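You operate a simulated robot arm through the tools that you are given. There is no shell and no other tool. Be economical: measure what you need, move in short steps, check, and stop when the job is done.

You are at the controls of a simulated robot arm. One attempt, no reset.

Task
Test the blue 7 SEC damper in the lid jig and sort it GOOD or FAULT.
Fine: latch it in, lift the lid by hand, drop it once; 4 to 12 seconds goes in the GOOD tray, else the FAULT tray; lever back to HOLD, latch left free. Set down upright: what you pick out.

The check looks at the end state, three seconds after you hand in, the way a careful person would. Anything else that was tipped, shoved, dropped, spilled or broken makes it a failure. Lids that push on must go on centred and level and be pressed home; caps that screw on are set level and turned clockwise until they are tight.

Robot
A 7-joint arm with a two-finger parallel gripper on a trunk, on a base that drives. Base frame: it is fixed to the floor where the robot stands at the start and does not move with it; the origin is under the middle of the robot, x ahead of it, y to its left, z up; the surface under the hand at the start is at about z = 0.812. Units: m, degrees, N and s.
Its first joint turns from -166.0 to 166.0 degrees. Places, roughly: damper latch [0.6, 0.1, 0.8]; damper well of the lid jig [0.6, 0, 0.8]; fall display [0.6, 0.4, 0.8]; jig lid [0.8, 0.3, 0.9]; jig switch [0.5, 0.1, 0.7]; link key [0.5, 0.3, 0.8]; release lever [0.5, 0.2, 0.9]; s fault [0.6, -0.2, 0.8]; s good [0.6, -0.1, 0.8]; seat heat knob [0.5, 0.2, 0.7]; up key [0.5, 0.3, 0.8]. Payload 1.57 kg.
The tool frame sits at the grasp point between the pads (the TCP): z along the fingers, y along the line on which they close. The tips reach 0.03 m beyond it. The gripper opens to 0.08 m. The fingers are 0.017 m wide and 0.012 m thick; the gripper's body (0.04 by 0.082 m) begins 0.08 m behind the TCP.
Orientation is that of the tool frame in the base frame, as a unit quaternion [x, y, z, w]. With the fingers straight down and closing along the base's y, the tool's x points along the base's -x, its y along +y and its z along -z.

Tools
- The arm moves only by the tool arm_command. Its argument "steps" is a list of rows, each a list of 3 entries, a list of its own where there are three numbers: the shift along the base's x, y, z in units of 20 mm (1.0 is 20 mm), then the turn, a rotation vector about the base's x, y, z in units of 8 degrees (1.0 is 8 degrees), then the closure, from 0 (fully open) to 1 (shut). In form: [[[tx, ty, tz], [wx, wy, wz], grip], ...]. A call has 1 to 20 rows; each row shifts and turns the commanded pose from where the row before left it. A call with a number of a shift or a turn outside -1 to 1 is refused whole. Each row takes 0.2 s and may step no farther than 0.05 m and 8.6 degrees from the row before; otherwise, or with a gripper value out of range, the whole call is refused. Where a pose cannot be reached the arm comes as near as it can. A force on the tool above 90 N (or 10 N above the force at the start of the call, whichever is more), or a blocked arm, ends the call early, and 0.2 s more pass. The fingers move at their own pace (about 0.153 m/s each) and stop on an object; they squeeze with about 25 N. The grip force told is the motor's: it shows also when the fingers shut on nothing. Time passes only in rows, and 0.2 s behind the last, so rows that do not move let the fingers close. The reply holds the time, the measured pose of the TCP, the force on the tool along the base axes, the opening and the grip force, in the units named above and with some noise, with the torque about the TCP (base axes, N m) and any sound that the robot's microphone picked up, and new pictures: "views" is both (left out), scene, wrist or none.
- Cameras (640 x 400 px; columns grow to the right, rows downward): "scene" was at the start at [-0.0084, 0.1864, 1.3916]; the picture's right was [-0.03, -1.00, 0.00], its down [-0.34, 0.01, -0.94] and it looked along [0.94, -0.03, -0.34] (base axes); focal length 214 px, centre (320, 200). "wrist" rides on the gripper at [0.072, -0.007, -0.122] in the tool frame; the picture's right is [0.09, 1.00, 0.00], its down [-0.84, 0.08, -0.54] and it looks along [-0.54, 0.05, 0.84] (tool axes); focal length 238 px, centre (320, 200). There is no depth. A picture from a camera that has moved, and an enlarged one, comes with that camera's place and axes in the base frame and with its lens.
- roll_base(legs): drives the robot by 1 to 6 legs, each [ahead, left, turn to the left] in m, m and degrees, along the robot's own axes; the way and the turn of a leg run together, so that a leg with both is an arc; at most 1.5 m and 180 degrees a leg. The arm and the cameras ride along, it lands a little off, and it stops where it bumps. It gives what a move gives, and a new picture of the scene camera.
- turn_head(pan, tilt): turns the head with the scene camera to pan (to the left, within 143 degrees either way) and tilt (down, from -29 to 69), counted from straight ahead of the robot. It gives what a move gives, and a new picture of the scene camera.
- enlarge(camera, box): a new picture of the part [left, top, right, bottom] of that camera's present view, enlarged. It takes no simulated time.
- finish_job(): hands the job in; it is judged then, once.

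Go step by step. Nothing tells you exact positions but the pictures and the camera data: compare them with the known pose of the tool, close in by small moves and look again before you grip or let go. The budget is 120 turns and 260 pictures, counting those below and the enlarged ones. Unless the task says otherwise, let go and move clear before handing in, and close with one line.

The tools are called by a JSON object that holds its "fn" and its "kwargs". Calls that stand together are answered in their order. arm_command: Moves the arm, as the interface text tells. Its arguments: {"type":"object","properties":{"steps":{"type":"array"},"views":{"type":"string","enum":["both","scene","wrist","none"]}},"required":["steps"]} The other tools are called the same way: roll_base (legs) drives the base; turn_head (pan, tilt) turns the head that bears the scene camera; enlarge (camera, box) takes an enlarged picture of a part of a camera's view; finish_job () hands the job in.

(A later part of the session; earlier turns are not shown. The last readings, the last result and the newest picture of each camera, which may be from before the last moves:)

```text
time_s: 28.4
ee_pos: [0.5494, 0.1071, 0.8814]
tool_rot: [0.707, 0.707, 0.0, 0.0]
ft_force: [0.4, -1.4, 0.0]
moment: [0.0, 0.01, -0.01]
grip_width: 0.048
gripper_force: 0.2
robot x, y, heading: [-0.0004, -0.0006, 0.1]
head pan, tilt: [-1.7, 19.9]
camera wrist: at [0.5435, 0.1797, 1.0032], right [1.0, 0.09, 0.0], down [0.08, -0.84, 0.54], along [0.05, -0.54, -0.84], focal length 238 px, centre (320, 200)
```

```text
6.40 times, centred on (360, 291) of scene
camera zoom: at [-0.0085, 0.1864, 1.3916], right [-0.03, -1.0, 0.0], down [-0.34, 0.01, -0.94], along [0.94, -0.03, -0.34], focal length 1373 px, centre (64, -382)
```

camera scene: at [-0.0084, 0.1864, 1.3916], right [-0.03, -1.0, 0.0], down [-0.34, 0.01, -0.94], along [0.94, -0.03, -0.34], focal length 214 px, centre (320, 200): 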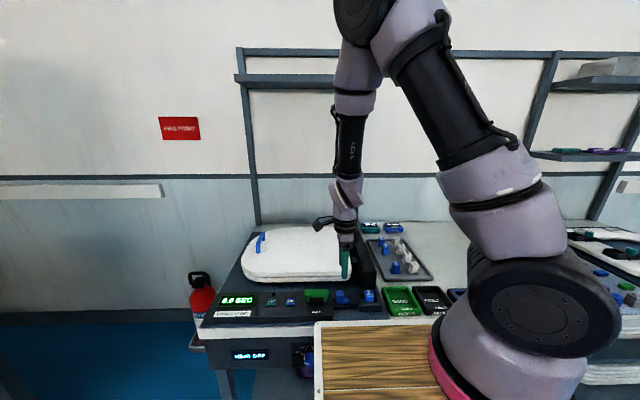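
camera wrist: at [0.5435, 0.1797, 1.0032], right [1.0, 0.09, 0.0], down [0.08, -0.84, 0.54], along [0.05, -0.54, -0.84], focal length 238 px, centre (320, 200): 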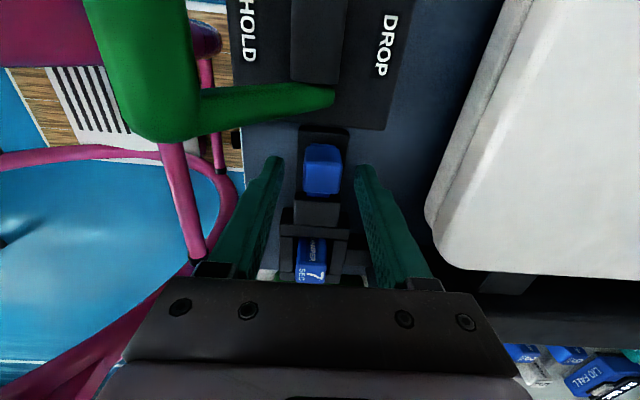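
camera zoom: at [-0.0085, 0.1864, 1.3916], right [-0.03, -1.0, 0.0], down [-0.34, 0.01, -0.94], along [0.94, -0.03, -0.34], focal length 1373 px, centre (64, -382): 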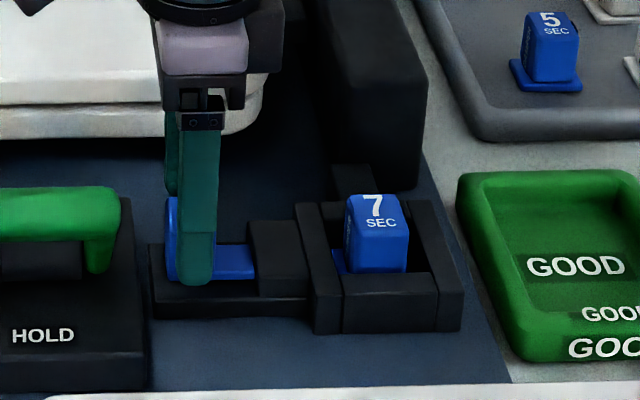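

Straddled. I close and slide the bolt toward the well.

{"fn": "arm_command", "kwargs": {"steps": [[[0, 0, 0], [0, 0, 0], 0.6], [[0, 0, 0], [0, 0, 0], 0.8], [[0, 0, 0], [0, 0, 0], 0.8], [[0, -0.2, 0], [0, 0, 0], 0.8], [[0, -0.2, 0], [0, 0, 0], 0.8], [[0, -0.2, 0], [0, 0, 0], 0.8], [[0, 0, 0], [0, 0, 0], 0.8]], "views": "none"}}

{"fn": "enlarge", "kwargs": {"camera": "scene", "box": [310, 260, 410, 322]}}

```text
time_s: 30.0
ee_pos: [0.5512, 0.0957, 0.8818]
tool_rot: [0.708, 0.706, 0.001, 0.001]
ft_force: [21.3, -0.3, 6.9]
moment: [0.31, -0.4, 0.03]
grip_width: 0.0259
gripper_force: 37.2
robot x, y, heading: [-0.0, 0.0008, 0.2]
head pan, tilt: [-1.7, 19.9]
```

```text
6.40 times, centred on (360, 291) of scene
camera zoom: at [-0.0078, 0.1864, 1.3916], right [-0.03, -1.0, 0.0], down [-0.34, 0.01, -0.94], along [0.94, -0.03, -0.34], focal length 1373 px, centre (64, -382)
```

zoom: 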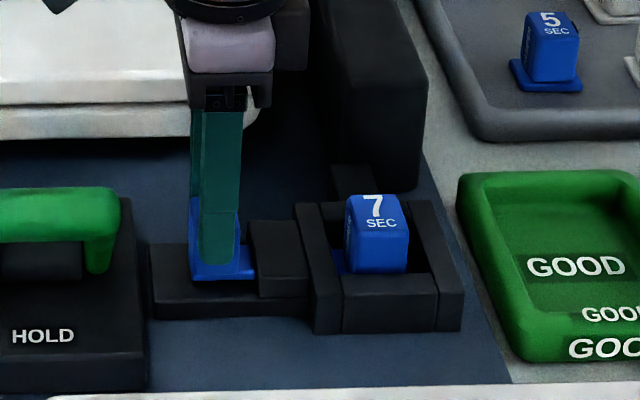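

The bolt moves freely. I continue until it stops, easing a touch in +x.

{"fn": "arm_command", "kwargs": {"steps": [[[0.08, -0.15, 0], [0, 0, 0], 0.8], [[0, -0.15, 0], [0, 0, 0], 0.8], [[0, -0.15, 0], [0, 0, 0], 0.8], [[0, 0, 0], [0, 0, 0], 0.8]], "views": "none"}}

{"fn": "enlarge", "kwargs": {"camera": "scene", "box": [310, 260, 410, 322]}}

```text
time_s: 31.0
ee_pos: [0.5515, 0.0874, 0.881]
tool_rot: [0.706, 0.708, 0.0, -0.001]
ft_force: [8.7, 19.4, 14.3]
moment: [1.28, -0.18, -0.07]
grip_width: 0.0258
gripper_force: 36.9
robot x, y, heading: [-0.0028, -0.0002, -0.2]
head pan, tilt: [-1.7, 19.9]
```

```text
6.40 times, centred on (360, 291) of scene
camera zoom: at [-0.0086, 0.1872, 1.3915], right [-0.03, -1.0, 0.0], down [-0.34, 0.01, -0.94], along [0.94, -0.03, -0.34], focal length 1373 px, centre (64, -382)
```

zoom: 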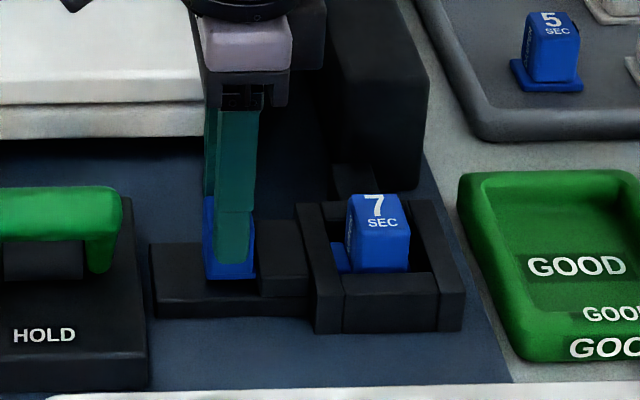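

The post is against the block and the bolt shows inside the well; one small extra push to be sure it is home.

{"fn": "arm_command", "kwargs": {"steps": [[[0, -0.15, 0], [0, 0, 0], 0.8], [[0, 0, 0], [0, 0, 0], 0.8], [[0, 0.25, 0], [0, 0, 0], 0.7], [[0, 0, 0], [0, 0, 0], 0.4], [[0, 0, 0], [0, 0, 0], 0.4], [[0, 0, 1], [0, 0, 0], 0.4], [[0, 0, 1], [0, 0, 0], 0.4], [[0, 0, 1], [0, 0, 0], 0.4], [[0, 0, 1], [0, 0, 0], 0.4], [[0, 0, 0], [0, 0, 0], 0.4]], "views": "wrist"}}

{"fn": "enlarge", "kwargs": {"camera": "scene", "box": [310, 260, 410, 322]}}

{"fn": "enlarge", "kwargs": {"camera": "wrist", "box": [260, 130, 388, 210]}}

```text
time_s: 33.2
ee_pos: [0.5528, 0.0863, 0.9617]
tool_rot: [0.707, 0.707, 0.0, 0.0]
ft_force: [-0.5, 0.9, 0.6]
moment: [0.01, 0.0, 0.01]
grip_width: 0.0479
gripper_force: 0.2
robot x, y, heading: [0.0034, -0.0011, 0.1]
head pan, tilt: [-1.7, 19.9]
camera wrist: at [0.5468, 0.1598, 1.0839], right [1.0, 0.09, 0.0], down [0.08, -0.84, 0.54], along [0.05, -0.54, -0.84], focal length 238 px, centre (320, 200)
```

wrist: 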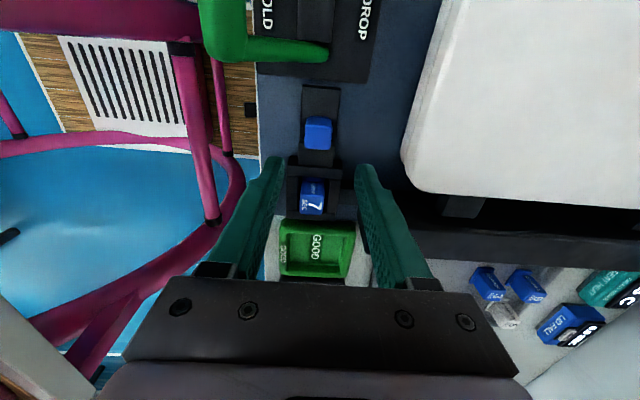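

```text
6.40 times, centred on (360, 291) of scene
camera zoom: at [-0.0083, 0.1865, 1.3916], right [-0.03, -1.0, 0.0], down [-0.34, 0.01, -0.94], along [0.94, -0.03, -0.34], focal length 1373 px, centre (64, -382)
```

zoom: 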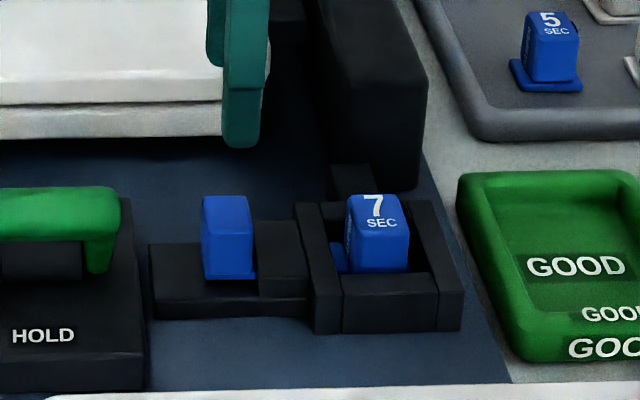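

```text
5.00 times, centred on (324, 170) of wrist
camera zoom: at [0.5468, 0.1598, 1.0839], right [1.0, 0.09, 0.0], down [0.08, -0.84, 0.54], along [0.05, -0.54, -0.84], focal length 1192 px, centre (300, 350)
```

zoom: 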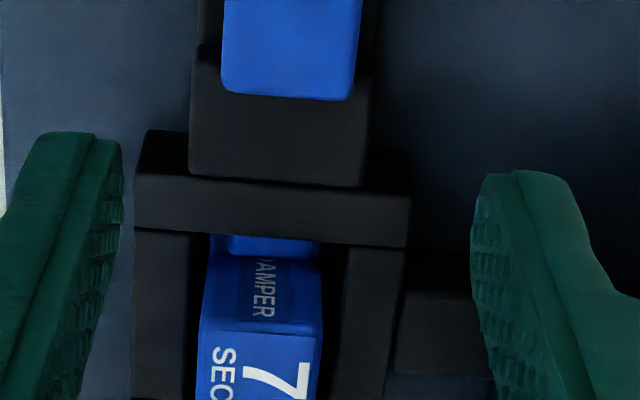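

The bolt overlies the flange: latched. Next the lid: I look closely at its handle.

{"fn": "enlarge", "kwargs": {"camera": "scene", "box": [225, 215, 385, 315]}}

{"fn": "enlarge", "kwargs": {"camera": "scene", "box": [240, 222, 288, 252]}}

```text
4.00 times, centred on (305, 265) of scene
camera zoom: at [-0.0083, 0.1865, 1.3916], right [-0.03, -1.0, 0.0], down [-0.34, 0.01, -0.94], along [0.94, -0.03, -0.34], focal length 858 px, centre (380, -60)
```

zoom: 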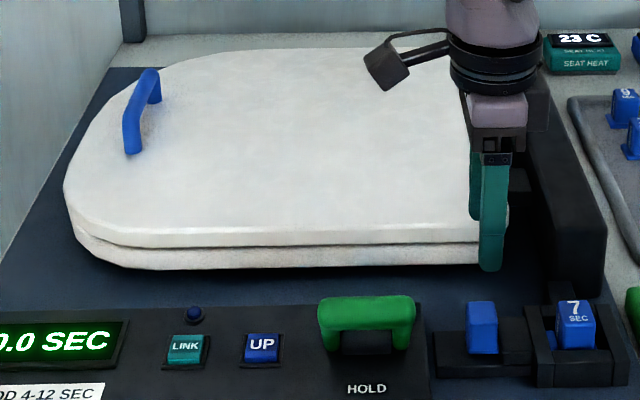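

```text
13.33 times, centred on (264, 237) of scene
camera zoom: at [-0.0083, 0.1865, 1.3916], right [-0.03, -1.0, 0.0], down [-0.34, 0.01, -0.94], along [0.94, -0.03, -0.34], focal length 2860 px, centre (1067, -293)
```

zoom: 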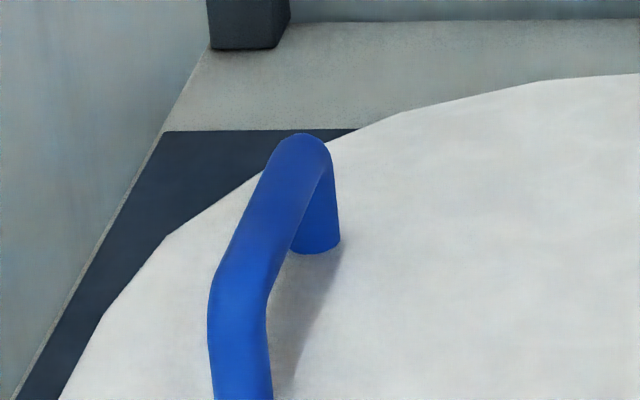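

The handle is a bar along x, its middle near [0.796, 0.412, 0.938], parallel to the hinge. I turn the hand back and hover over it.

{"fn": "arm_command", "kwargs": {"steps": [[[0, 0, 1], [0, 0, 0], 0.3], [[0, 0, 1], [0, 0, 1], 0.3], [[0.715, 0.96, 1], [0, 0, 1], 0.3], [[0.715, 0.96, 1], [0, 0, 1], 0.3], [[0.715, 0.96, 1], [0, 0, 1], 0.3], [[0.715, 0.96, 1], [0, 0, 1], 0.3], [[0.715, 0.96, 0], [0, 0, 1], 0.3], [[0.715, 0.96, 0], [0, 0, 1], 0.3], [[0.715, 0.96, 0], [0, 0, 1], 0.3], [[0.715, 0.96, 0], [0, 0, 1], 0.3], [[0.715, 0.96, 0], [0, 0, 1], 0.3], [[0.715, 0.96, 0], [0, 0, 1], 0.3], [[0.715, 0.96, 0], [0, 0, 0.25], 0.3], [[0.715, 0.96, 0], [0, 0, 0], 0.3], [[0.715, 0.96, 0], [0, 0, 0], 0.3], [[0.715, 0.96, 0], [0, 0, 0], 0.3], [[0.715, 0.96, 0], [0, 0, 0], 0.3], [[0.715, 0.96, 0], [0, 0, 0], 0.3], [[0.715, 0.96, 0], [0, 0, 0], 0.3], [[0, 0, 0], [0, 0, 0], 0.3]]}}

{"fn": "enlarge", "kwargs": {"camera": "wrist", "box": [240, 80, 400, 180]}}

{"fn": "enlarge", "kwargs": {"camera": "scene", "box": [230, 200, 310, 250]}}

```text
time_s: 37.4
ee_pos: [0.7938, 0.4146, 1.0799]
tool_rot: [-0.001, 1.0, 0.0, 0.0]
ft_force: [0.0, -0.1, -0.3]
moment: [-0.03, 0.02, -0.01]
grip_width: 0.0561
gripper_force: 0.0
robot x, y, heading: [0.0008, 0.0008, -0.0]
head pan, tilt: [-1.7, 19.9]
camera scene: at [-0.0085, 0.1864, 1.3916], right [-0.03, -1.0, 0.0], down [-0.34, 0.01, -0.94], along [0.94, -0.03, -0.34], focal length 214 px, centre (320, 200)
camera wrist: at [0.7233, 0.4083, 1.2028], right [-0.09, 1.0, 0.0], down [0.84, 0.08, 0.54], along [0.54, 0.05, -0.84], focal length 238 px, centre (320, 200)
```

scene: 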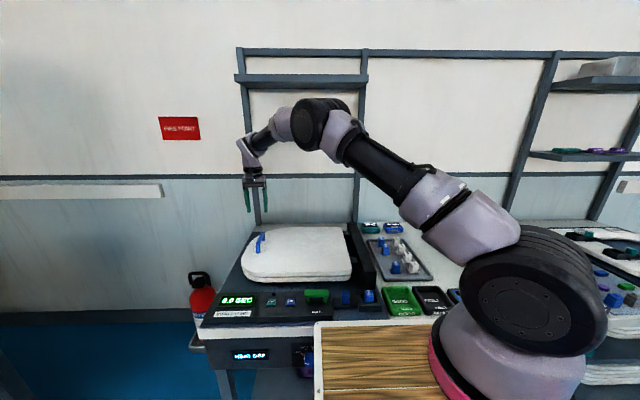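
wrist: 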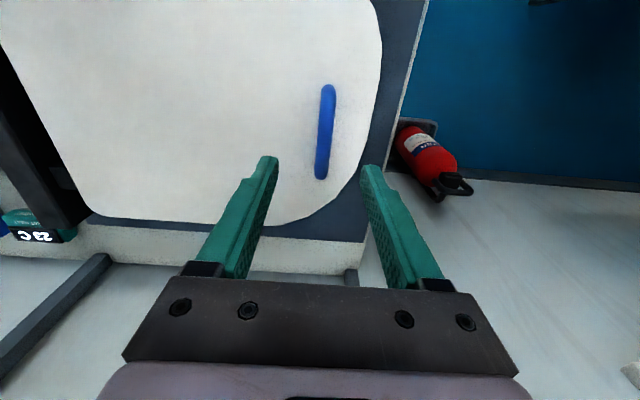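

```text
4.00 times, centred on (320, 130) of wrist
camera zoom: at [0.7233, 0.4083, 1.2028], right [-0.09, 1.0, 0.0], down [0.84, 0.08, 0.54], along [0.54, 0.05, -0.84], focal length 953 px, centre (320, 480)
```

zoom: 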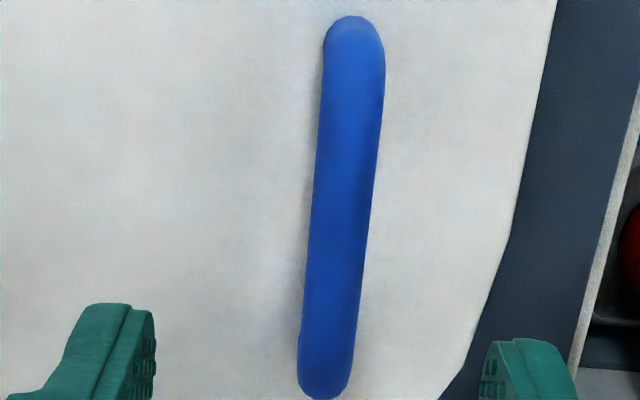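

```text
8.00 times, centred on (270, 225) of scene
camera zoom: at [-0.0085, 0.1864, 1.3916], right [-0.03, -1.0, 0.0], down [-0.34, 0.01, -0.94], along [0.94, -0.03, -0.34], focal length 1716 px, centre (720, 0)
```

zoom: 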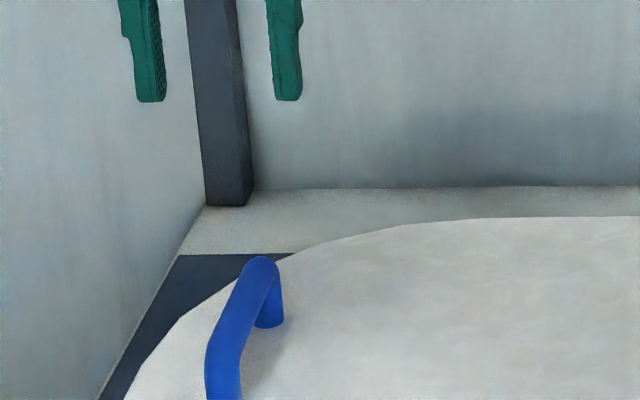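

The bar runs x 0.755–0.862 at y≈0.421, centre height ≈0.925 with about 30 mm free under it. I lower onto it and grip.

{"fn": "arm_command", "kwargs": {"steps": [[[0.5, 0.3, -0.92], [0, 0, 0], 0.3], [[0, 0, -0.92], [0, 0, 0], 0.3], [[0, 0, -0.92], [0, 0, 0], 0.3], [[0, 0, -0.92], [0, 0, 0], 0.3], [[0, 0, -0.92], [0, 0, 0], 0.3], [[0, 0, -0.92], [0, 0, 0], 0.3], [[0, 0, -0.92], [0, 0, 0], 0.3], [[0, 0, -0.9], [0, 0, 0], 0.3], [[0, 0, 0], [0, 0, 0], 0.3]], "views": "none"}}

{"fn": "enlarge", "kwargs": {"camera": "wrist", "box": [240, 100, 400, 200]}}

{"fn": "enlarge", "kwargs": {"camera": "scene", "box": [230, 210, 310, 260]}}

```text
time_s: 39.4
ee_pos: [0.8059, 0.4193, 0.9347]
tool_rot: [0.001, 1.0, 0.001, -0.001]
ft_force: [-1.3, -0.8, 0.5]
moment: [-0.02, 0.01, -0.01]
grip_width: 0.056
gripper_force: 0.1
robot x, y, heading: [-0.0009, 0.0006, 0.3]
head pan, tilt: [-1.7, 19.9]
```

```text
4.00 times, centred on (320, 150) of wrist
camera zoom: at [0.7337, 0.4143, 1.0573], right [-0.09, 1.0, 0.0], down [0.84, 0.08, 0.54], along [0.54, 0.05, -0.84], focal length 953 px, centre (320, 400)
```

zoom: 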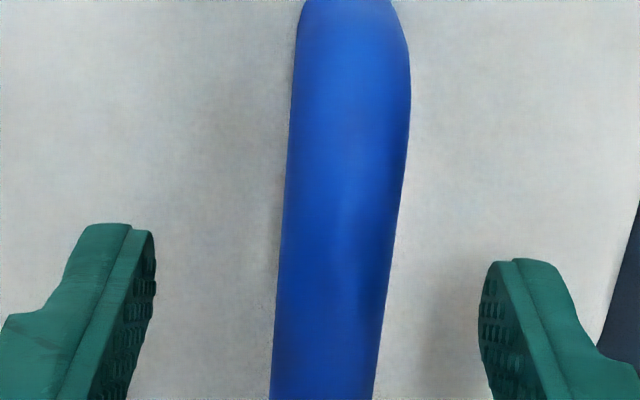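

```text
8.00 times, centred on (270, 235) of scene
camera zoom: at [-0.0084, 0.1865, 1.3916], right [-0.03, -1.0, 0.0], down [-0.34, 0.01, -0.94], along [0.94, -0.03, -0.34], focal length 1716 px, centre (720, -80)
```

zoom: 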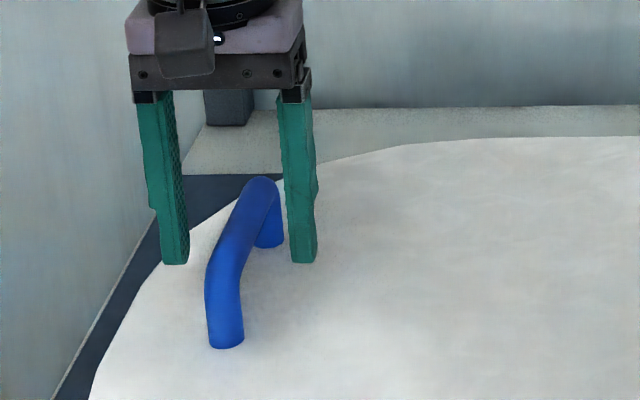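

Straddled properly. I grip and lift the lid the first ten degrees, checking force.

{"fn": "arm_command", "kwargs": {"steps": [[[0, 0, 0], [0, 0, 0], 0.6], [[0, 0, 0], [0, 0, 0], 0.9], [[0, 0, 0], [0, 0, 0], 0.9], [[0, -0.05, 0.84], [0.15, 0, 0], 0.9], [[0, -0.13, 0.84], [0.15, 0, 0], 0.9], [[0, -0.2, 0.84], [0.15, 0, 0], 0.9], [[0, -0.3, 0.84], [0.15, 0, 0], 0.9], [[0, 0, 0], [0, 0, 0], 0.9]], "views": "scene"}}

```text
time_s: 41.2
ee_pos: [0.8032, 0.407, 1.0008]
tool_rot: [0.0, 0.999, 0.042, -0.001]
ft_force: [-14.8, -6.4, -8.9]
moment: [-0.17, 0.32, 0.1]
grip_width: 0.0177
gripper_force: 32.5
robot x, y, heading: [0.0002, -0.0019, -0.2]
head pan, tilt: [-1.7, 19.9]
camera scene: at [-0.0088, 0.1863, 1.3916], right [-0.03, -1.0, 0.0], down [-0.34, 0.01, -0.94], along [0.94, -0.03, -0.34], focal length 214 px, centre (320, 200)
```

scene: 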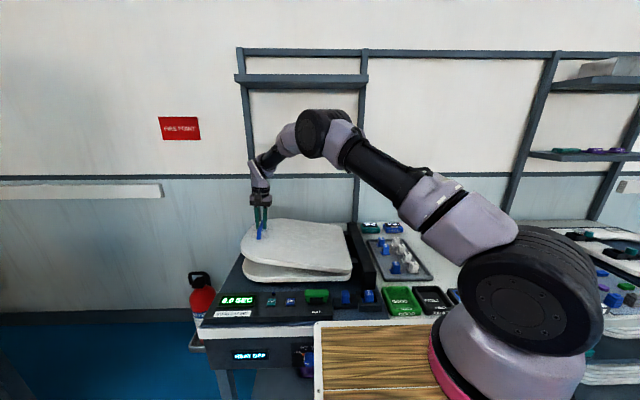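

The lid rises. Continue to about 30°.

{"fn": "arm_command", "kwargs": {"steps": [[[0, -0.26, 0.81], [0.16, 0, 0], 0.9], [[0, -0.3, 0.8], [0.16, 0, 0], 0.9], [[0, -0.34, 0.79], [0.16, 0, 0], 0.9], [[0, -0.37, 0.78], [0.16, 0, 0], 0.9], [[0, -0.41, 0.76], [0.16, 0, 0], 0.9], [[0, -0.44, 0.74], [0.16, 0, 0], 0.9], [[0, -0.47, 0.72], [0.16, 0, 0], 0.9], [[0, -0.5, 0.7], [0.16, 0, 0], 0.9], [[0, 0, 0], [0, 0, 0], 0.9]], "views": "scene"}}

{"fn": "enlarge", "kwargs": {"camera": "scene", "box": [210, 160, 370, 260]}}

```text
time_s: 43.2
ee_pos: [0.8073, 0.3428, 1.1235]
tool_rot: [0.0, 0.992, 0.129, -0.002]
ft_force: [-18.9, -26.4, -26.3]
moment: [-0.64, 0.19, 0.19]
grip_width: 0.0179
gripper_force: 32.3
robot x, y, heading: [0.001, 0.0004, 0.1]
head pan, tilt: [-1.7, 19.9]
camera scene: at [-0.0083, 0.1856, 1.3917], right [-0.03, -1.0, 0.0], down [-0.34, 0.01, -0.94], along [0.94, -0.03, -0.34], focal length 214 px, centre (320, 200)
```

scene: 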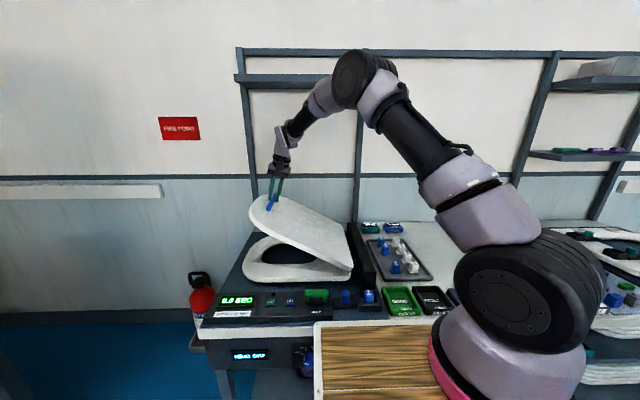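

```text
4.00 times, centred on (290, 210) of scene
camera zoom: at [-0.0083, 0.1856, 1.3917], right [-0.03, -1.0, 0.0], down [-0.34, 0.01, -0.94], along [0.94, -0.03, -0.34], focal length 858 px, centre (440, 160)
```

zoom: 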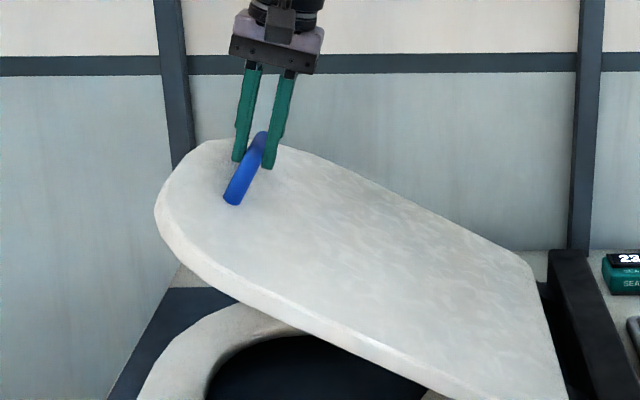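

The handle pulls the hand inward, so the true radius is a bit smaller; I'll follow a tighter arc and tilt the hand along.

{"fn": "arm_command", "kwargs": {"steps": [[[0, -0.6, 0.5], [0.2, 0, 0], 0.9], [[0, -0.62, 0.58], [0.2, 0, 0], 0.9], [[0, -0.65, 0.58], [0.2, 0, 0], 0.9], [[0, -0.67, 0.56], [0.2, 0, 0], 0.9], [[0, -0.69, 0.54], [0.2, 0, 0], 0.9], [[0, 0, 0], [0, 0, 0], 0.9]], "views": "none"}}

{"fn": "enlarge", "kwargs": {"camera": "scene", "box": [210, 140, 370, 240]}}

```text
time_s: 44.6
ee_pos: [0.8059, 0.2841, 1.1848]
tool_rot: [-0.002, 0.979, 0.203, 0.003]
ft_force: [17.5, 32.8, 28.7]
moment: [0.97, -0.57, -0.31]
grip_width: 0.018
gripper_force: 32.5
robot x, y, heading: [0.0017, -0.0004, 0.0]
head pan, tilt: [-1.7, 19.9]
```

```text
4.00 times, centred on (290, 190) of scene
camera zoom: at [-0.0085, 0.1879, 1.3914], right [-0.03, -1.0, 0.0], down [-0.34, 0.01, -0.94], along [0.94, -0.03, -0.34], focal length 858 px, centre (440, 240)
```

zoom: 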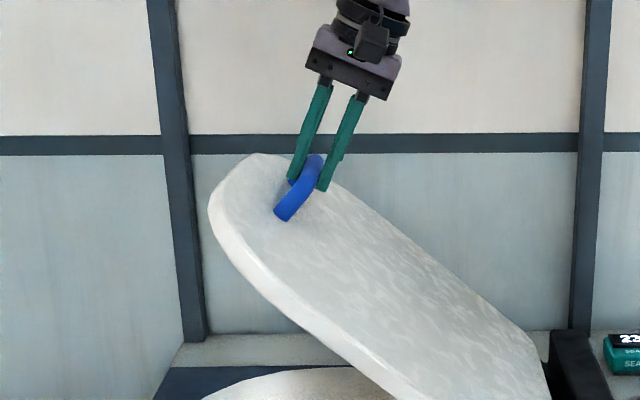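

Now slightly over-tight; the radius is about 0.386 from a hinge near y 0.04. Continue to about 60°.

{"fn": "arm_command", "kwargs": {"steps": [[[0, -0.6, 0.72], [0.25, 0, 0], 0.9], [[0, -0.72, 0.6], [0.25, 0, 0], 0.9], [[0, -0.76, 0.55], [0.25, 0, 0], 0.9], [[0, -0.8, 0.5], [0.25, 0, 0], 0.9], [[0, -0.82, 0.45], [0.25, 0, 0], 0.9], [[0, -0.84, 0.38], [0.25, 0, 0], 0.9], [[0, 0, 0], [0, 0, 0], 0.9]], "views": "none"}}

{"fn": "enlarge", "kwargs": {"camera": "scene", "box": [210, 140, 370, 240]}}

```text
time_s: 46.2
ee_pos: [0.8063, 0.19, 1.2422]
tool_rot: [0.001, 0.954, 0.301, 0.0]
ft_force: [17.5, 10.2, 12.4]
moment: [0.27, -0.67, -0.25]
grip_width: 0.0179
gripper_force: 32.6
robot x, y, heading: [-0.0035, -0.0009, 0.1]
head pan, tilt: [-1.7, 19.9]
```

```text
4.00 times, centred on (290, 190) of scene
camera zoom: at [-0.008, 0.1868, 1.3916], right [-0.03, -1.0, 0.0], down [-0.34, 0.01, -0.94], along [0.94, -0.03, -0.34], focal length 858 px, centre (440, 240)
```

zoom: 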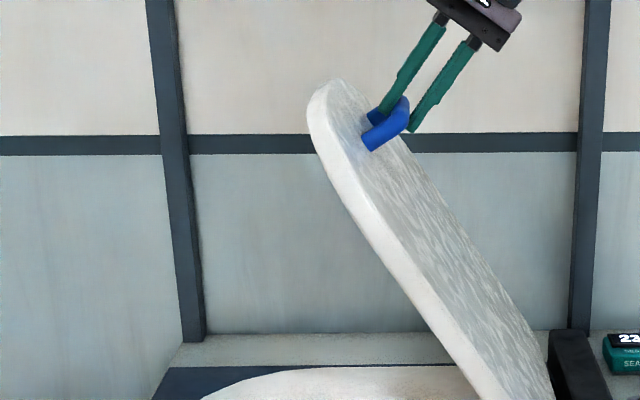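

Good tracking. Continue toward 75°.

{"fn": "arm_command", "kwargs": {"steps": [[[0, -0.8, 0.38], [0.28, 0, 0], 0.9], [[0, -0.83, 0.34], [0.28, 0, 0], 0.9], [[0, -0.84, 0.28], [0.28, 0, 0], 0.9], [[0, -0.85, 0.2], [0.28, 0, 0], 0.9], [[0, -0.86, 0.13], [0.28, 0, 0], 0.9], [[0, -0.86, 0.07], [0.28, 0, 0], 0.9], [[0, 0, 0], [0, 0, 0], 0.9]], "views": "none"}}

{"fn": "enlarge", "kwargs": {"camera": "scene", "box": [250, 140, 410, 240]}}

```text
time_s: 47.8
ee_pos: [0.8058, 0.0897, 1.2709]
tool_rot: [-0.001, 0.911, 0.412, -0.001]
ft_force: [5.0, 2.9, -0.5]
moment: [0.16, -0.14, 0.33]
grip_width: 0.018
gripper_force: 32.2
robot x, y, heading: [0.0001, -0.0005, -0.3]
head pan, tilt: [-1.7, 19.9]
```

```text
4.00 times, centred on (330, 190) of scene
camera zoom: at [-0.0082, 0.1866, 1.3916], right [-0.03, -1.0, 0.0], down [-0.34, 0.01, -0.94], along [0.94, -0.03, -0.34], focal length 858 px, centre (280, 240)
```

zoom: 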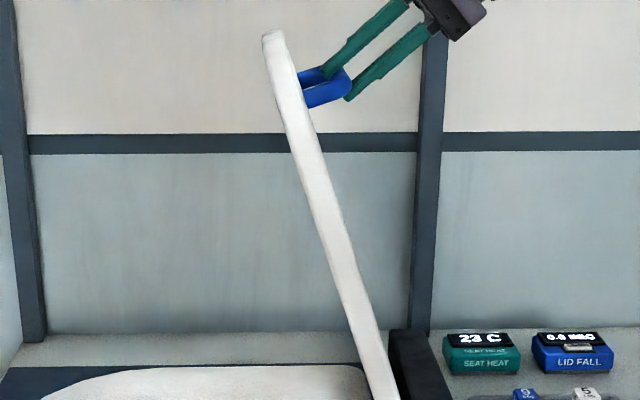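

About 75° up. I go on gently to find the stop or catch.

{"fn": "arm_command", "kwargs": {"steps": [[[0, -0.57, 0.05], [0.2, 0, 0], 0.9], [[0, -0.57, 0], [0.2, 0, 0], 0.9], [[0, -0.57, 0], [0.2, 0, 0], 0.9], [[0, 0, 0], [0, 0, 0], 0.9]], "views": "none"}}

{"fn": "enlarge", "kwargs": {"camera": "scene", "box": [250, 140, 410, 240]}}

```text
time_s: 48.8
ee_pos: [0.805, 0.0552, 1.2753]
tool_rot: [0.0, 0.893, 0.45, 0.003]
ft_force: [24.9, 5.0, 32.3]
moment: [0.68, -0.52, -0.56]
grip_width: 0.0177
gripper_force: 32.9
robot x, y, heading: [0.002, 0.0002, 0.2]
head pan, tilt: [-1.7, 19.9]
```

```text
4.00 times, centred on (330, 190) of scene
camera zoom: at [-0.0081, 0.1866, 1.3916], right [-0.03, -1.0, 0.0], down [-0.34, 0.01, -0.94], along [0.94, -0.03, -0.34], focal length 858 px, centre (280, 240)
```

zoom: 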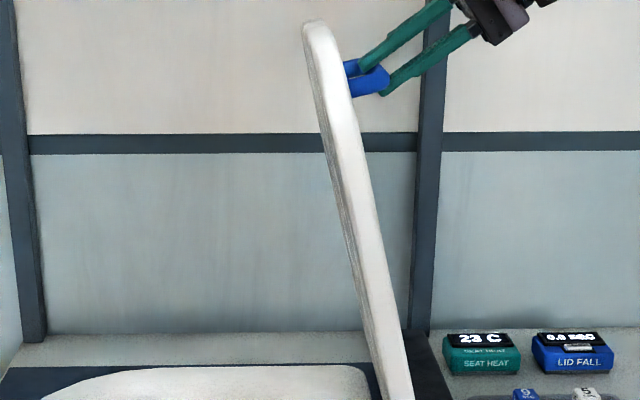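

{"fn": "arm_command", "kwargs": {"steps": [[[0, -0.4, 0.15], [0.2, 0, 0], 0.9], [[0, -0.4, 0], [0.2, 0, 0], 0.9], [[0, -0.4, 0], [0.2, 0, 0], 0.9], [[0, 0, 0], [0, 0, 0], 0.9]], "views": "none"}}

{"fn": "enlarge", "kwargs": {"camera": "scene", "box": [250, 140, 410, 240]}}

```text
time_s: 49.8
ee_pos: [0.804, 0.0293, 1.2761]
tool_rot: [0.002, 0.874, 0.486, 0.0]
ft_force: [-4.0, 3.1, 22.3]
moment: [0.81, 0.23, 0.11]
grip_width: 0.0274
gripper_force: 10.8
robot x, y, heading: [-0.0017, -0.0006, -0.1]
head pan, tilt: [-1.7, 19.9]
```

```text
4.00 times, centred on (330, 190) of scene
camera zoom: at [-0.0096, 0.1863, 1.3916], right [-0.03, -1.0, 0.0], down [-0.34, 0.01, -0.94], along [0.94, -0.03, -0.34], focal length 858 px, centre (280, 240)
```

zoom: 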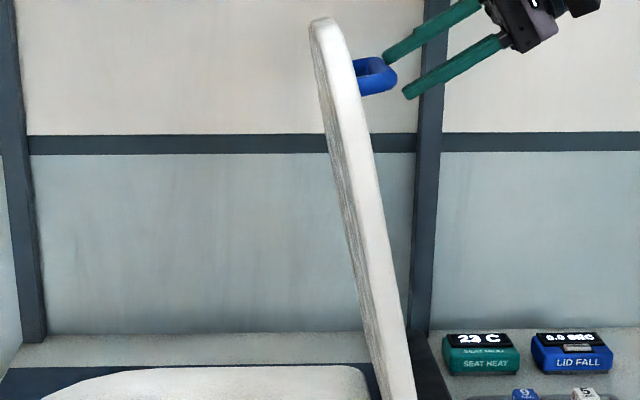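

The lid reached its stop and the bar slid out of the fingers; the lid stays up. I back away and confirm it is held.

{"fn": "arm_command", "kwargs": {"steps": [[[0, -0.5, 0.4], [0, 0, 0], 0.7], [[0, -1, 0.5], [0, 0, 0], 0.7], [[0, -1, 0.5], [0, 0, 0], 0.7], [[0, 0, 0], [0, 0, 0], 0.7], [[0, 0, 0], [0, 0, 0], 0.7]], "views": "scene"}}

{"fn": "enlarge", "kwargs": {"camera": "scene", "box": [200, 260, 408, 340]}}

```text
time_s: 51.0
ee_pos: [0.8052, -0.02, 1.3031]
tool_rot: [0.0, 0.874, 0.486, -0.001]
ft_force: [0.0, 1.1, -0.5]
moment: [-0.03, -0.01, 0.01]
grip_width: 0.0241
gripper_force: 0.1
robot x, y, heading: [-0.0016, 0.0033, 0.0]
head pan, tilt: [-1.7, 19.9]
camera scene: at [-0.0084, 0.1864, 1.3916], right [-0.03, -1.0, 0.0], down [-0.34, 0.01, -0.94], along [0.94, -0.03, -0.34], focal length 214 px, centre (320, 200)
```

scene: 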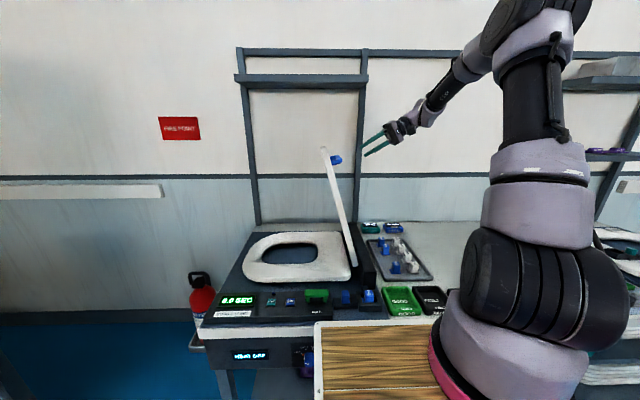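

```text
3.08 times, centred on (304, 300) of scene
camera zoom: at [-0.0084, 0.1864, 1.3916], right [-0.03, -1.0, 0.0], down [-0.34, 0.01, -0.94], along [0.94, -0.03, -0.34], focal length 660 px, centre (369, -108)
```

zoom: 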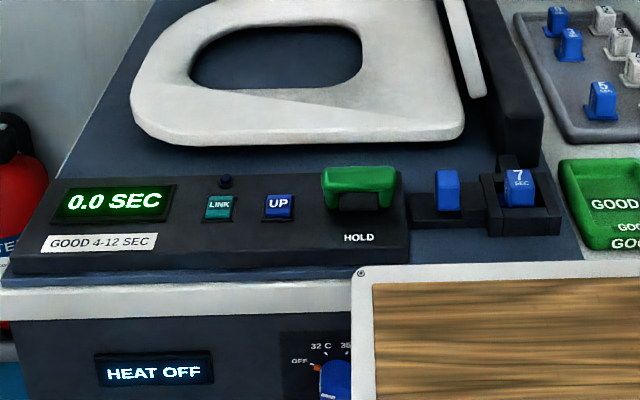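

The lid stays up and the display reads 0.0. Next I bring the hand upright, turned 90°, above the lever crossbar (about [0.49, 0.18, 0.92]).

{"fn": "arm_command", "kwargs": {"steps": [[[-1, -0.3, 0], [-0.909, 0, 0], 0.4], [[-1, 0, 0], [-0.909, 0, 0], 0.4], [[-1, 0, 0], [-0.909, 0, 0], 0.4], [[-1, 0, 0], [-0.909, 0, 0], 0.4], [[-1, 0, 0], [-0.909, 0, 0], 0.4], [[-1, 0, 0], [-0.909, 0, 0], 0.4], [[-1, 0, 0], [-0.909, 0, 0], 0.4], [[-1, 0, 0], [-0.909, 0, 0], 0.4], [[-1, 0, -0.5], [0, 0, -0.9375], 0.4], [[-1, 0, -0.5], [0, 0, -0.9375], 0.4], [[-1, 1, -1], [0, 0, -0.9375], 0.4], [[-1, 1, -1], [0, 0, -0.9375], 0.4], [[-1, 1, -1], [0, 0, -0.9375], 0.4], [[-1, 1, -1], [0, 0, -0.9375], 0.4], [[-0.5, 1, -1], [0, 0, -0.9375], 0.4], [[0, 1, -1], [0, 0, -0.9375], 0.4], [[0, 1, -1], [0, 0, -0.9375], 0.4], [[0, 1, -1], [0, 0, -0.9375], 0.4], [[0, 1, -1], [0, 0, -0.9375], 0.4], [[0, 1, -1], [0, 0, -0.9375], 0.4]]}}

{"fn": "enlarge", "kwargs": {"camera": "scene", "box": [270, 255, 370, 317]}}

```text
time_s: 55.2
ee_pos: [0.5152, 0.1747, 1.0825]
tool_rot: [0.708, 0.706, 0.001, -0.001]
ft_force: [0.2, -0.3, 0.5]
moment: [0.01, -0.02, 0.01]
grip_width: 0.048
gripper_force: 0.1
robot x, y, heading: [-0.0009, 0.003, 0.4]
head pan, tilt: [-1.7, 19.9]
camera scene: at [-0.0086, 0.186, 1.3917], right [-0.03, -1.0, 0.0], down [-0.34, 0.01, -0.94], along [0.94, -0.03, -0.34], focal length 214 px, centre (320, 200)
camera wrist: at [0.5086, 0.247, 1.2043], right [1.0, 0.09, 0.0], down [0.08, -0.84, 0.54], along [0.05, -0.54, -0.84], focal length 238 px, centre (320, 200)
```

scene: 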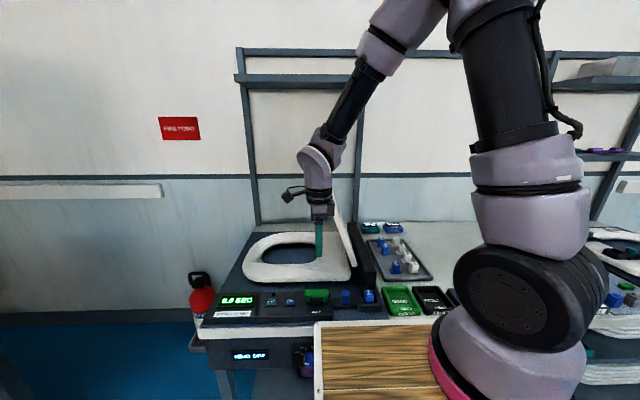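
wrist: 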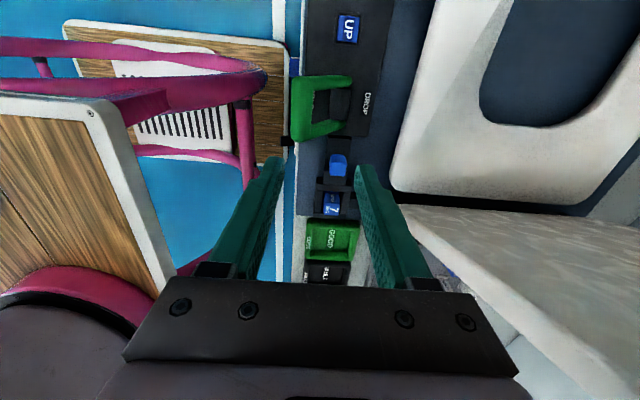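

```text
6.40 times, centred on (320, 286) of scene
camera zoom: at [-0.0086, 0.186, 1.3917], right [-0.03, -1.0, 0.0], down [-0.34, 0.01, -0.94], along [0.94, -0.03, -0.34], focal length 1373 px, centre (320, -350)
```

zoom: 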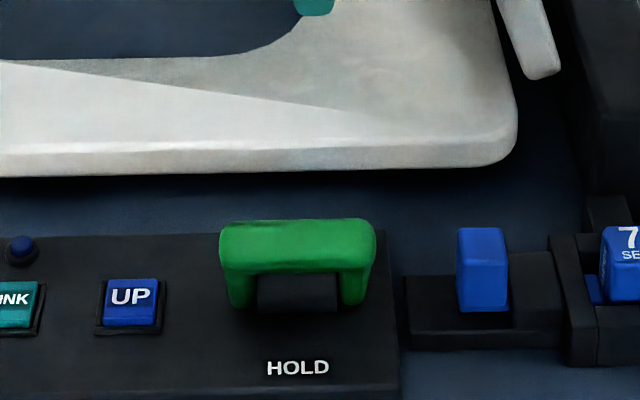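

{"fn": "enlarge", "kwargs": {"camera": "wrist", "box": [260, 60, 388, 140]}}

```text
5.00 times, centred on (324, 100) of wrist
camera zoom: at [0.5086, 0.247, 1.2043], right [1.0, 0.09, 0.0], down [0.08, -0.84, 0.54], along [0.05, -0.54, -0.84], focal length 1192 px, centre (300, 700)
```

zoom: 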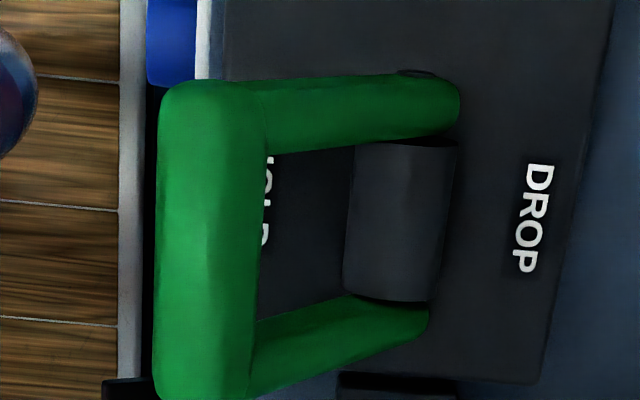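

The crossbar centre is about [0.493, 0.185, 0.918], pivot near x 0.543. I lower to straddle it loosely with the fingers along x.

{"fn": "arm_command", "kwargs": {"steps": [[[-1, 0.4, -0.5], [0, 0, 0], 0.4], [[-0.12, 0, -1], [0, 0, 0], 0.4], [[0, 0, -1], [0, 0, 0], 0.4], [[0, 0, -1], [0, 0, 0], 0.4], [[0, 0, -1], [0, 0, 0], 0.4], [[0, 0, -1], [0, 0, 0], 0.4], [[0, 0, 0], [0, 0, 0], 0.4]], "views": "wrist"}}

{"fn": "enlarge", "kwargs": {"camera": "scene", "box": [270, 255, 370, 317]}}

```text
time_s: 56.8
ee_pos: [0.4926, 0.1827, 0.9733]
tool_rot: [0.707, 0.707, -0.001, 0.0]
ft_force: [0.2, -1.1, -0.1]
moment: [0.02, -0.01, 0.01]
grip_width: 0.0479
gripper_force: 0.2
robot x, y, heading: [-0.0034, 0.0001, 0.1]
head pan, tilt: [-1.7, 19.9]
camera wrist: at [0.4868, 0.2557, 1.0953], right [1.0, 0.09, 0.0], down [0.08, -0.84, 0.54], along [0.05, -0.54, -0.84], focal length 238 px, centre (320, 200)
```

wrist: 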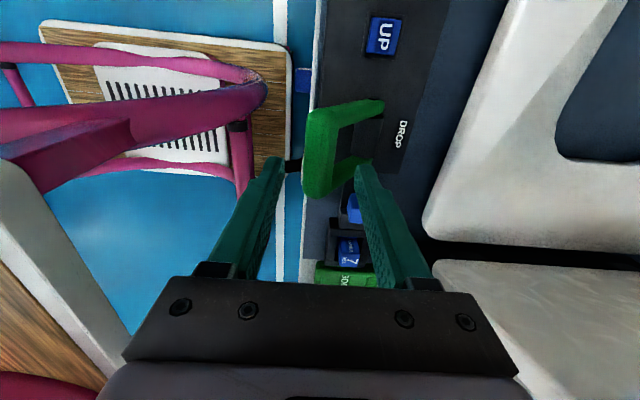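

```text
6.40 times, centred on (320, 286) of scene
camera zoom: at [-0.0085, 0.1864, 1.3916], right [-0.03, -1.0, 0.0], down [-0.34, 0.01, -0.94], along [0.94, -0.03, -0.34], focal length 1373 px, centre (320, -350)
```

zoom: 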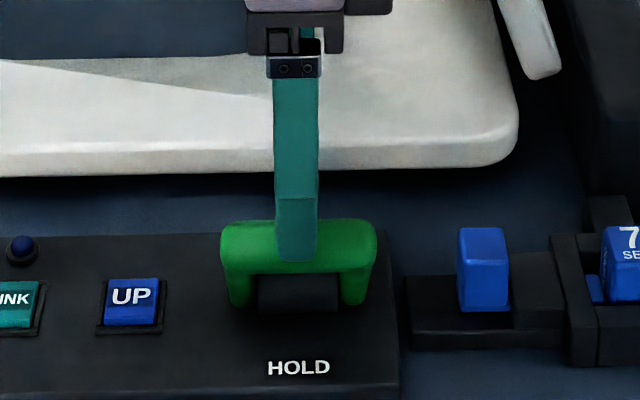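

{"fn": "arm_command", "kwargs": {"steps": [[[0.08, 0, -0.8], [0, 0, 0], 0.4], [[0, 0, -0.8], [0, 0, 0], 0.4], [[0, 0, -0.8], [0, 0, 0], 0.4], [[0, 0, 0], [0, 0, 0], 0.5]], "views": "wrist"}}

{"fn": "enlarge", "kwargs": {"camera": "scene", "box": [270, 255, 370, 317]}}

```text
time_s: 57.8
ee_pos: [0.4937, 0.1811, 0.9243]
tool_rot: [0.707, 0.707, 0.0, 0.0]
ft_force: [1.0, 0.1, -0.6]
moment: [0.0, -0.03, -0.03]
grip_width: 0.0403
gripper_force: 0.1
robot x, y, heading: [-0.0007, 0.001, -0.2]
head pan, tilt: [-1.7, 19.9]
camera wrist: at [0.4876, 0.2547, 1.0467], right [1.0, 0.09, 0.0], down [0.08, -0.84, 0.54], along [0.05, -0.54, -0.84], focal length 238 px, centre (320, 200)
```

wrist: 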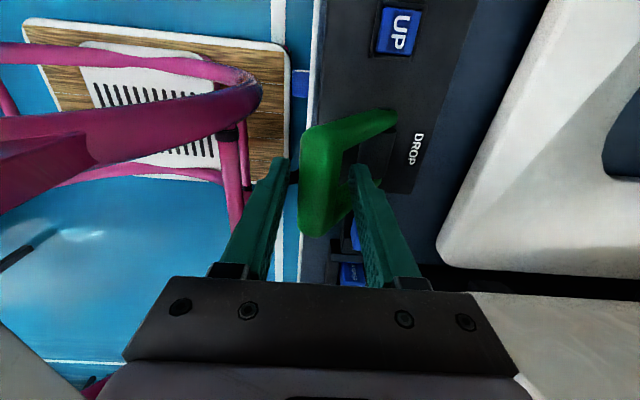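

```text
6.40 times, centred on (320, 286) of scene
camera zoom: at [-0.0085, 0.1864, 1.3916], right [-0.03, -1.0, 0.0], down [-0.34, 0.01, -0.94], along [0.94, -0.03, -0.34], focal length 1373 px, centre (320, -350)
```

zoom: 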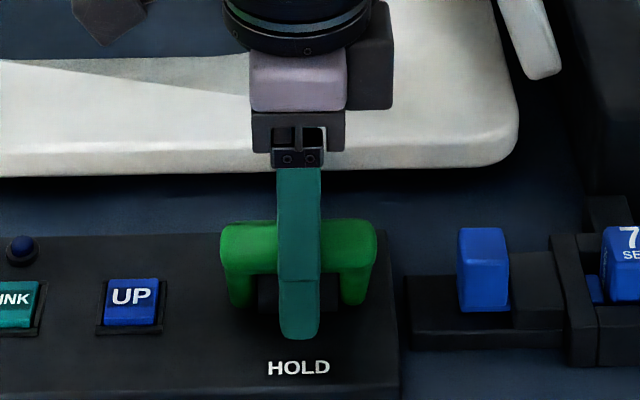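

Straddled. I swing the lever toward DROP while leaning the hand back so that it stays clear of the falling lid; time only runs in rows, so I do it in pieces.

{"fn": "arm_command", "kwargs": {"steps": [[[0.9, 0, 0.35], [0, -0.5, 0], 0.45], [[0.9, 0, 0.25], [0, -0.5, 0], 0.45], [[0.9, 0, 0.1], [0, -0.5, 0], 0.45], [[0.9, 0, -0.1], [0, -0.5, 0], 0.45]], "views": "scene"}}

{"fn": "enlarge", "kwargs": {"camera": "scene", "box": [240, 225, 400, 325]}}

```text
time_s: 58.8
ee_pos: [0.5681, 0.1842, 0.9365]
tool_rot: [0.7, 0.7, 0.098, 0.099]
ft_force: [1.2, 0.0, 0.9]
moment: [-0.01, 0.0, 0.03]
grip_width: 0.0456
gripper_force: 0.5
robot x, y, heading: [0.0005, 0.0004, -0.2]
head pan, tilt: [-1.7, 19.9]
camera scene: at [-0.0083, 0.1864, 1.3916], right [-0.03, -1.0, 0.0], down [-0.34, 0.01, -0.94], along [0.94, -0.03, -0.34], focal length 214 px, centre (320, 200)
```

scene: 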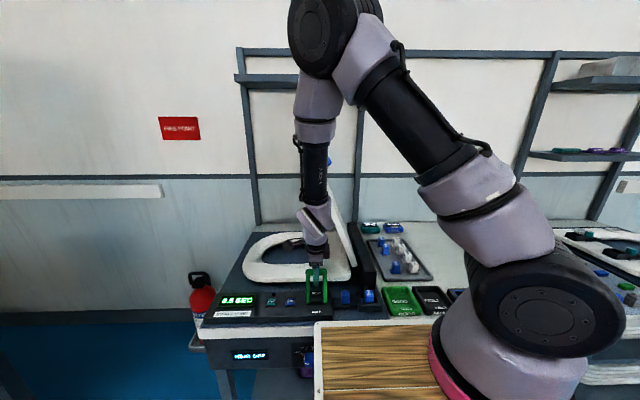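

```text
4.00 times, centred on (320, 275) of scene
camera zoom: at [-0.0083, 0.1864, 1.3916], right [-0.03, -1.0, 0.0], down [-0.34, 0.01, -0.94], along [0.94, -0.03, -0.34], focal length 858 px, centre (320, -100)
```

zoom: 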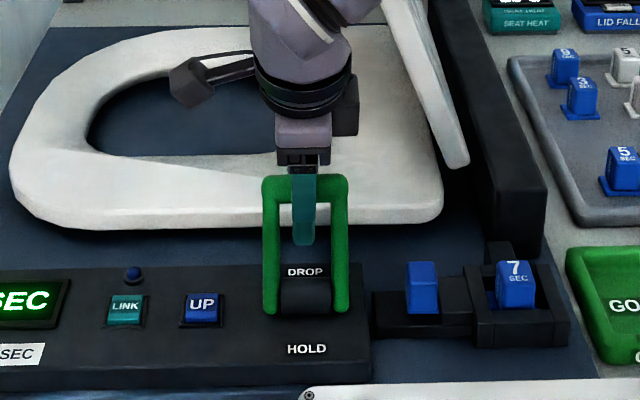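

{"fn": "enlarge", "kwargs": {"camera": "scene", "box": [205, 285, 285, 325]}}

{"fn": "enlarge", "kwargs": {"camera": "scene", "box": [260, 140, 420, 270]}}

```text
8.00 times, centred on (245, 305) of scene
camera zoom: at [-0.0083, 0.1864, 1.3916], right [-0.03, -1.0, 0.0], down [-0.34, 0.01, -0.94], along [0.94, -0.03, -0.34], focal length 1716 px, centre (920, -640)
```

zoom: 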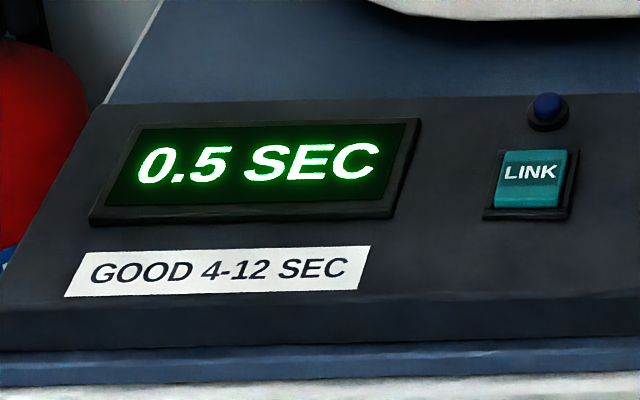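

```text
3.08 times, centred on (340, 205) of scene
camera zoom: at [-0.0083, 0.1864, 1.3916], right [-0.03, -1.0, 0.0], down [-0.34, 0.01, -0.94], along [0.94, -0.03, -0.34], focal length 660 px, centre (258, 185)
```

zoom: 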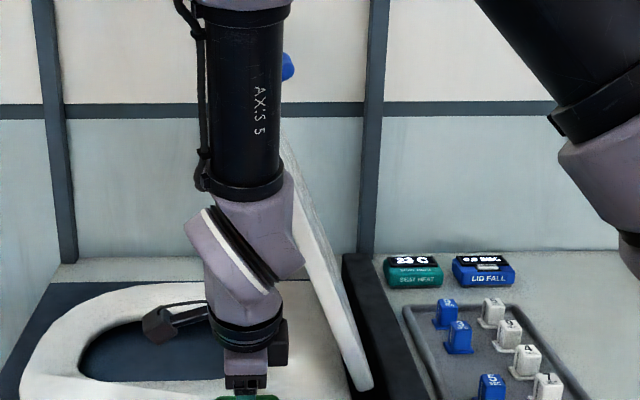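

The timer is running (0.5 s). I finish the push and withdraw the hand up and back toward the robot.

{"fn": "arm_command", "kwargs": {"steps": [[[0.8, 0, -0.2], [0, -0.3, 0], 0.45], [[-0.25, 0, 0.9], [0, 0, 0], 0.4], [[-0.3, 0, 1], [0, 0, 0], 0.4], [[-0.3, 0, 1], [0, 0, 0], 0.4], [[-1, 0, 0.5], [0, 0, 0], 0.4], [[-1, -0.5, 0.5], [0, 0, 0], 0.4], [[-1, -1, 0], [0, 0, 0], 0.4]], "views": "scene"}}

{"fn": "enlarge", "kwargs": {"camera": "scene", "box": [200, 195, 400, 325]}}

```text
time_s: 60.4
ee_pos: [0.5049, 0.1536, 1.0118]
tool_rot: [0.699, 0.698, 0.112, 0.113]
ft_force: [0.4, 1.1, -0.6]
moment: [0.02, 0.05, -0.02]
grip_width: 0.0482
gripper_force: 0.0
robot x, y, heading: [-0.0004, -0.0017, 0.2]
head pan, tilt: [-1.7, 19.9]
camera scene: at [-0.0083, 0.1867, 1.3916], right [-0.03, -1.0, 0.0], down [-0.34, 0.01, -0.94], along [0.94, -0.03, -0.34], focal length 214 px, centre (320, 200)
```

scene: 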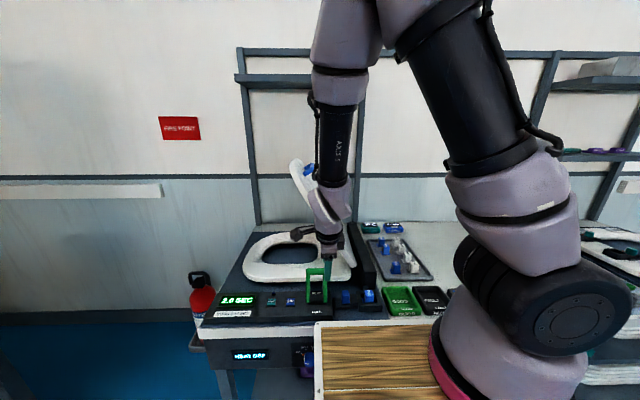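

```text
3.08 times, centred on (300, 260) of scene
camera zoom: at [-0.0083, 0.1867, 1.3916], right [-0.03, -1.0, 0.0], down [-0.34, 0.01, -0.94], along [0.94, -0.03, -0.34], focal length 660 px, centre (382, 15)
```

zoom: 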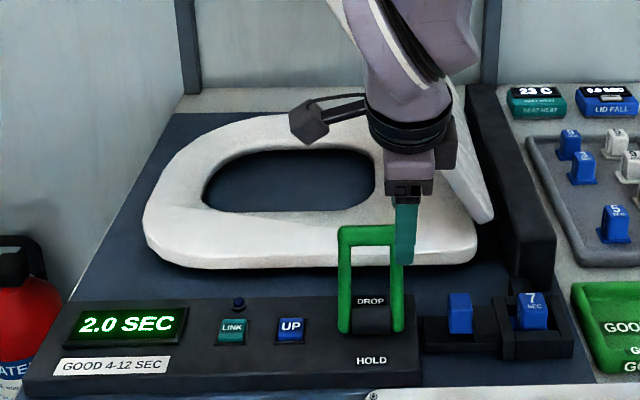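

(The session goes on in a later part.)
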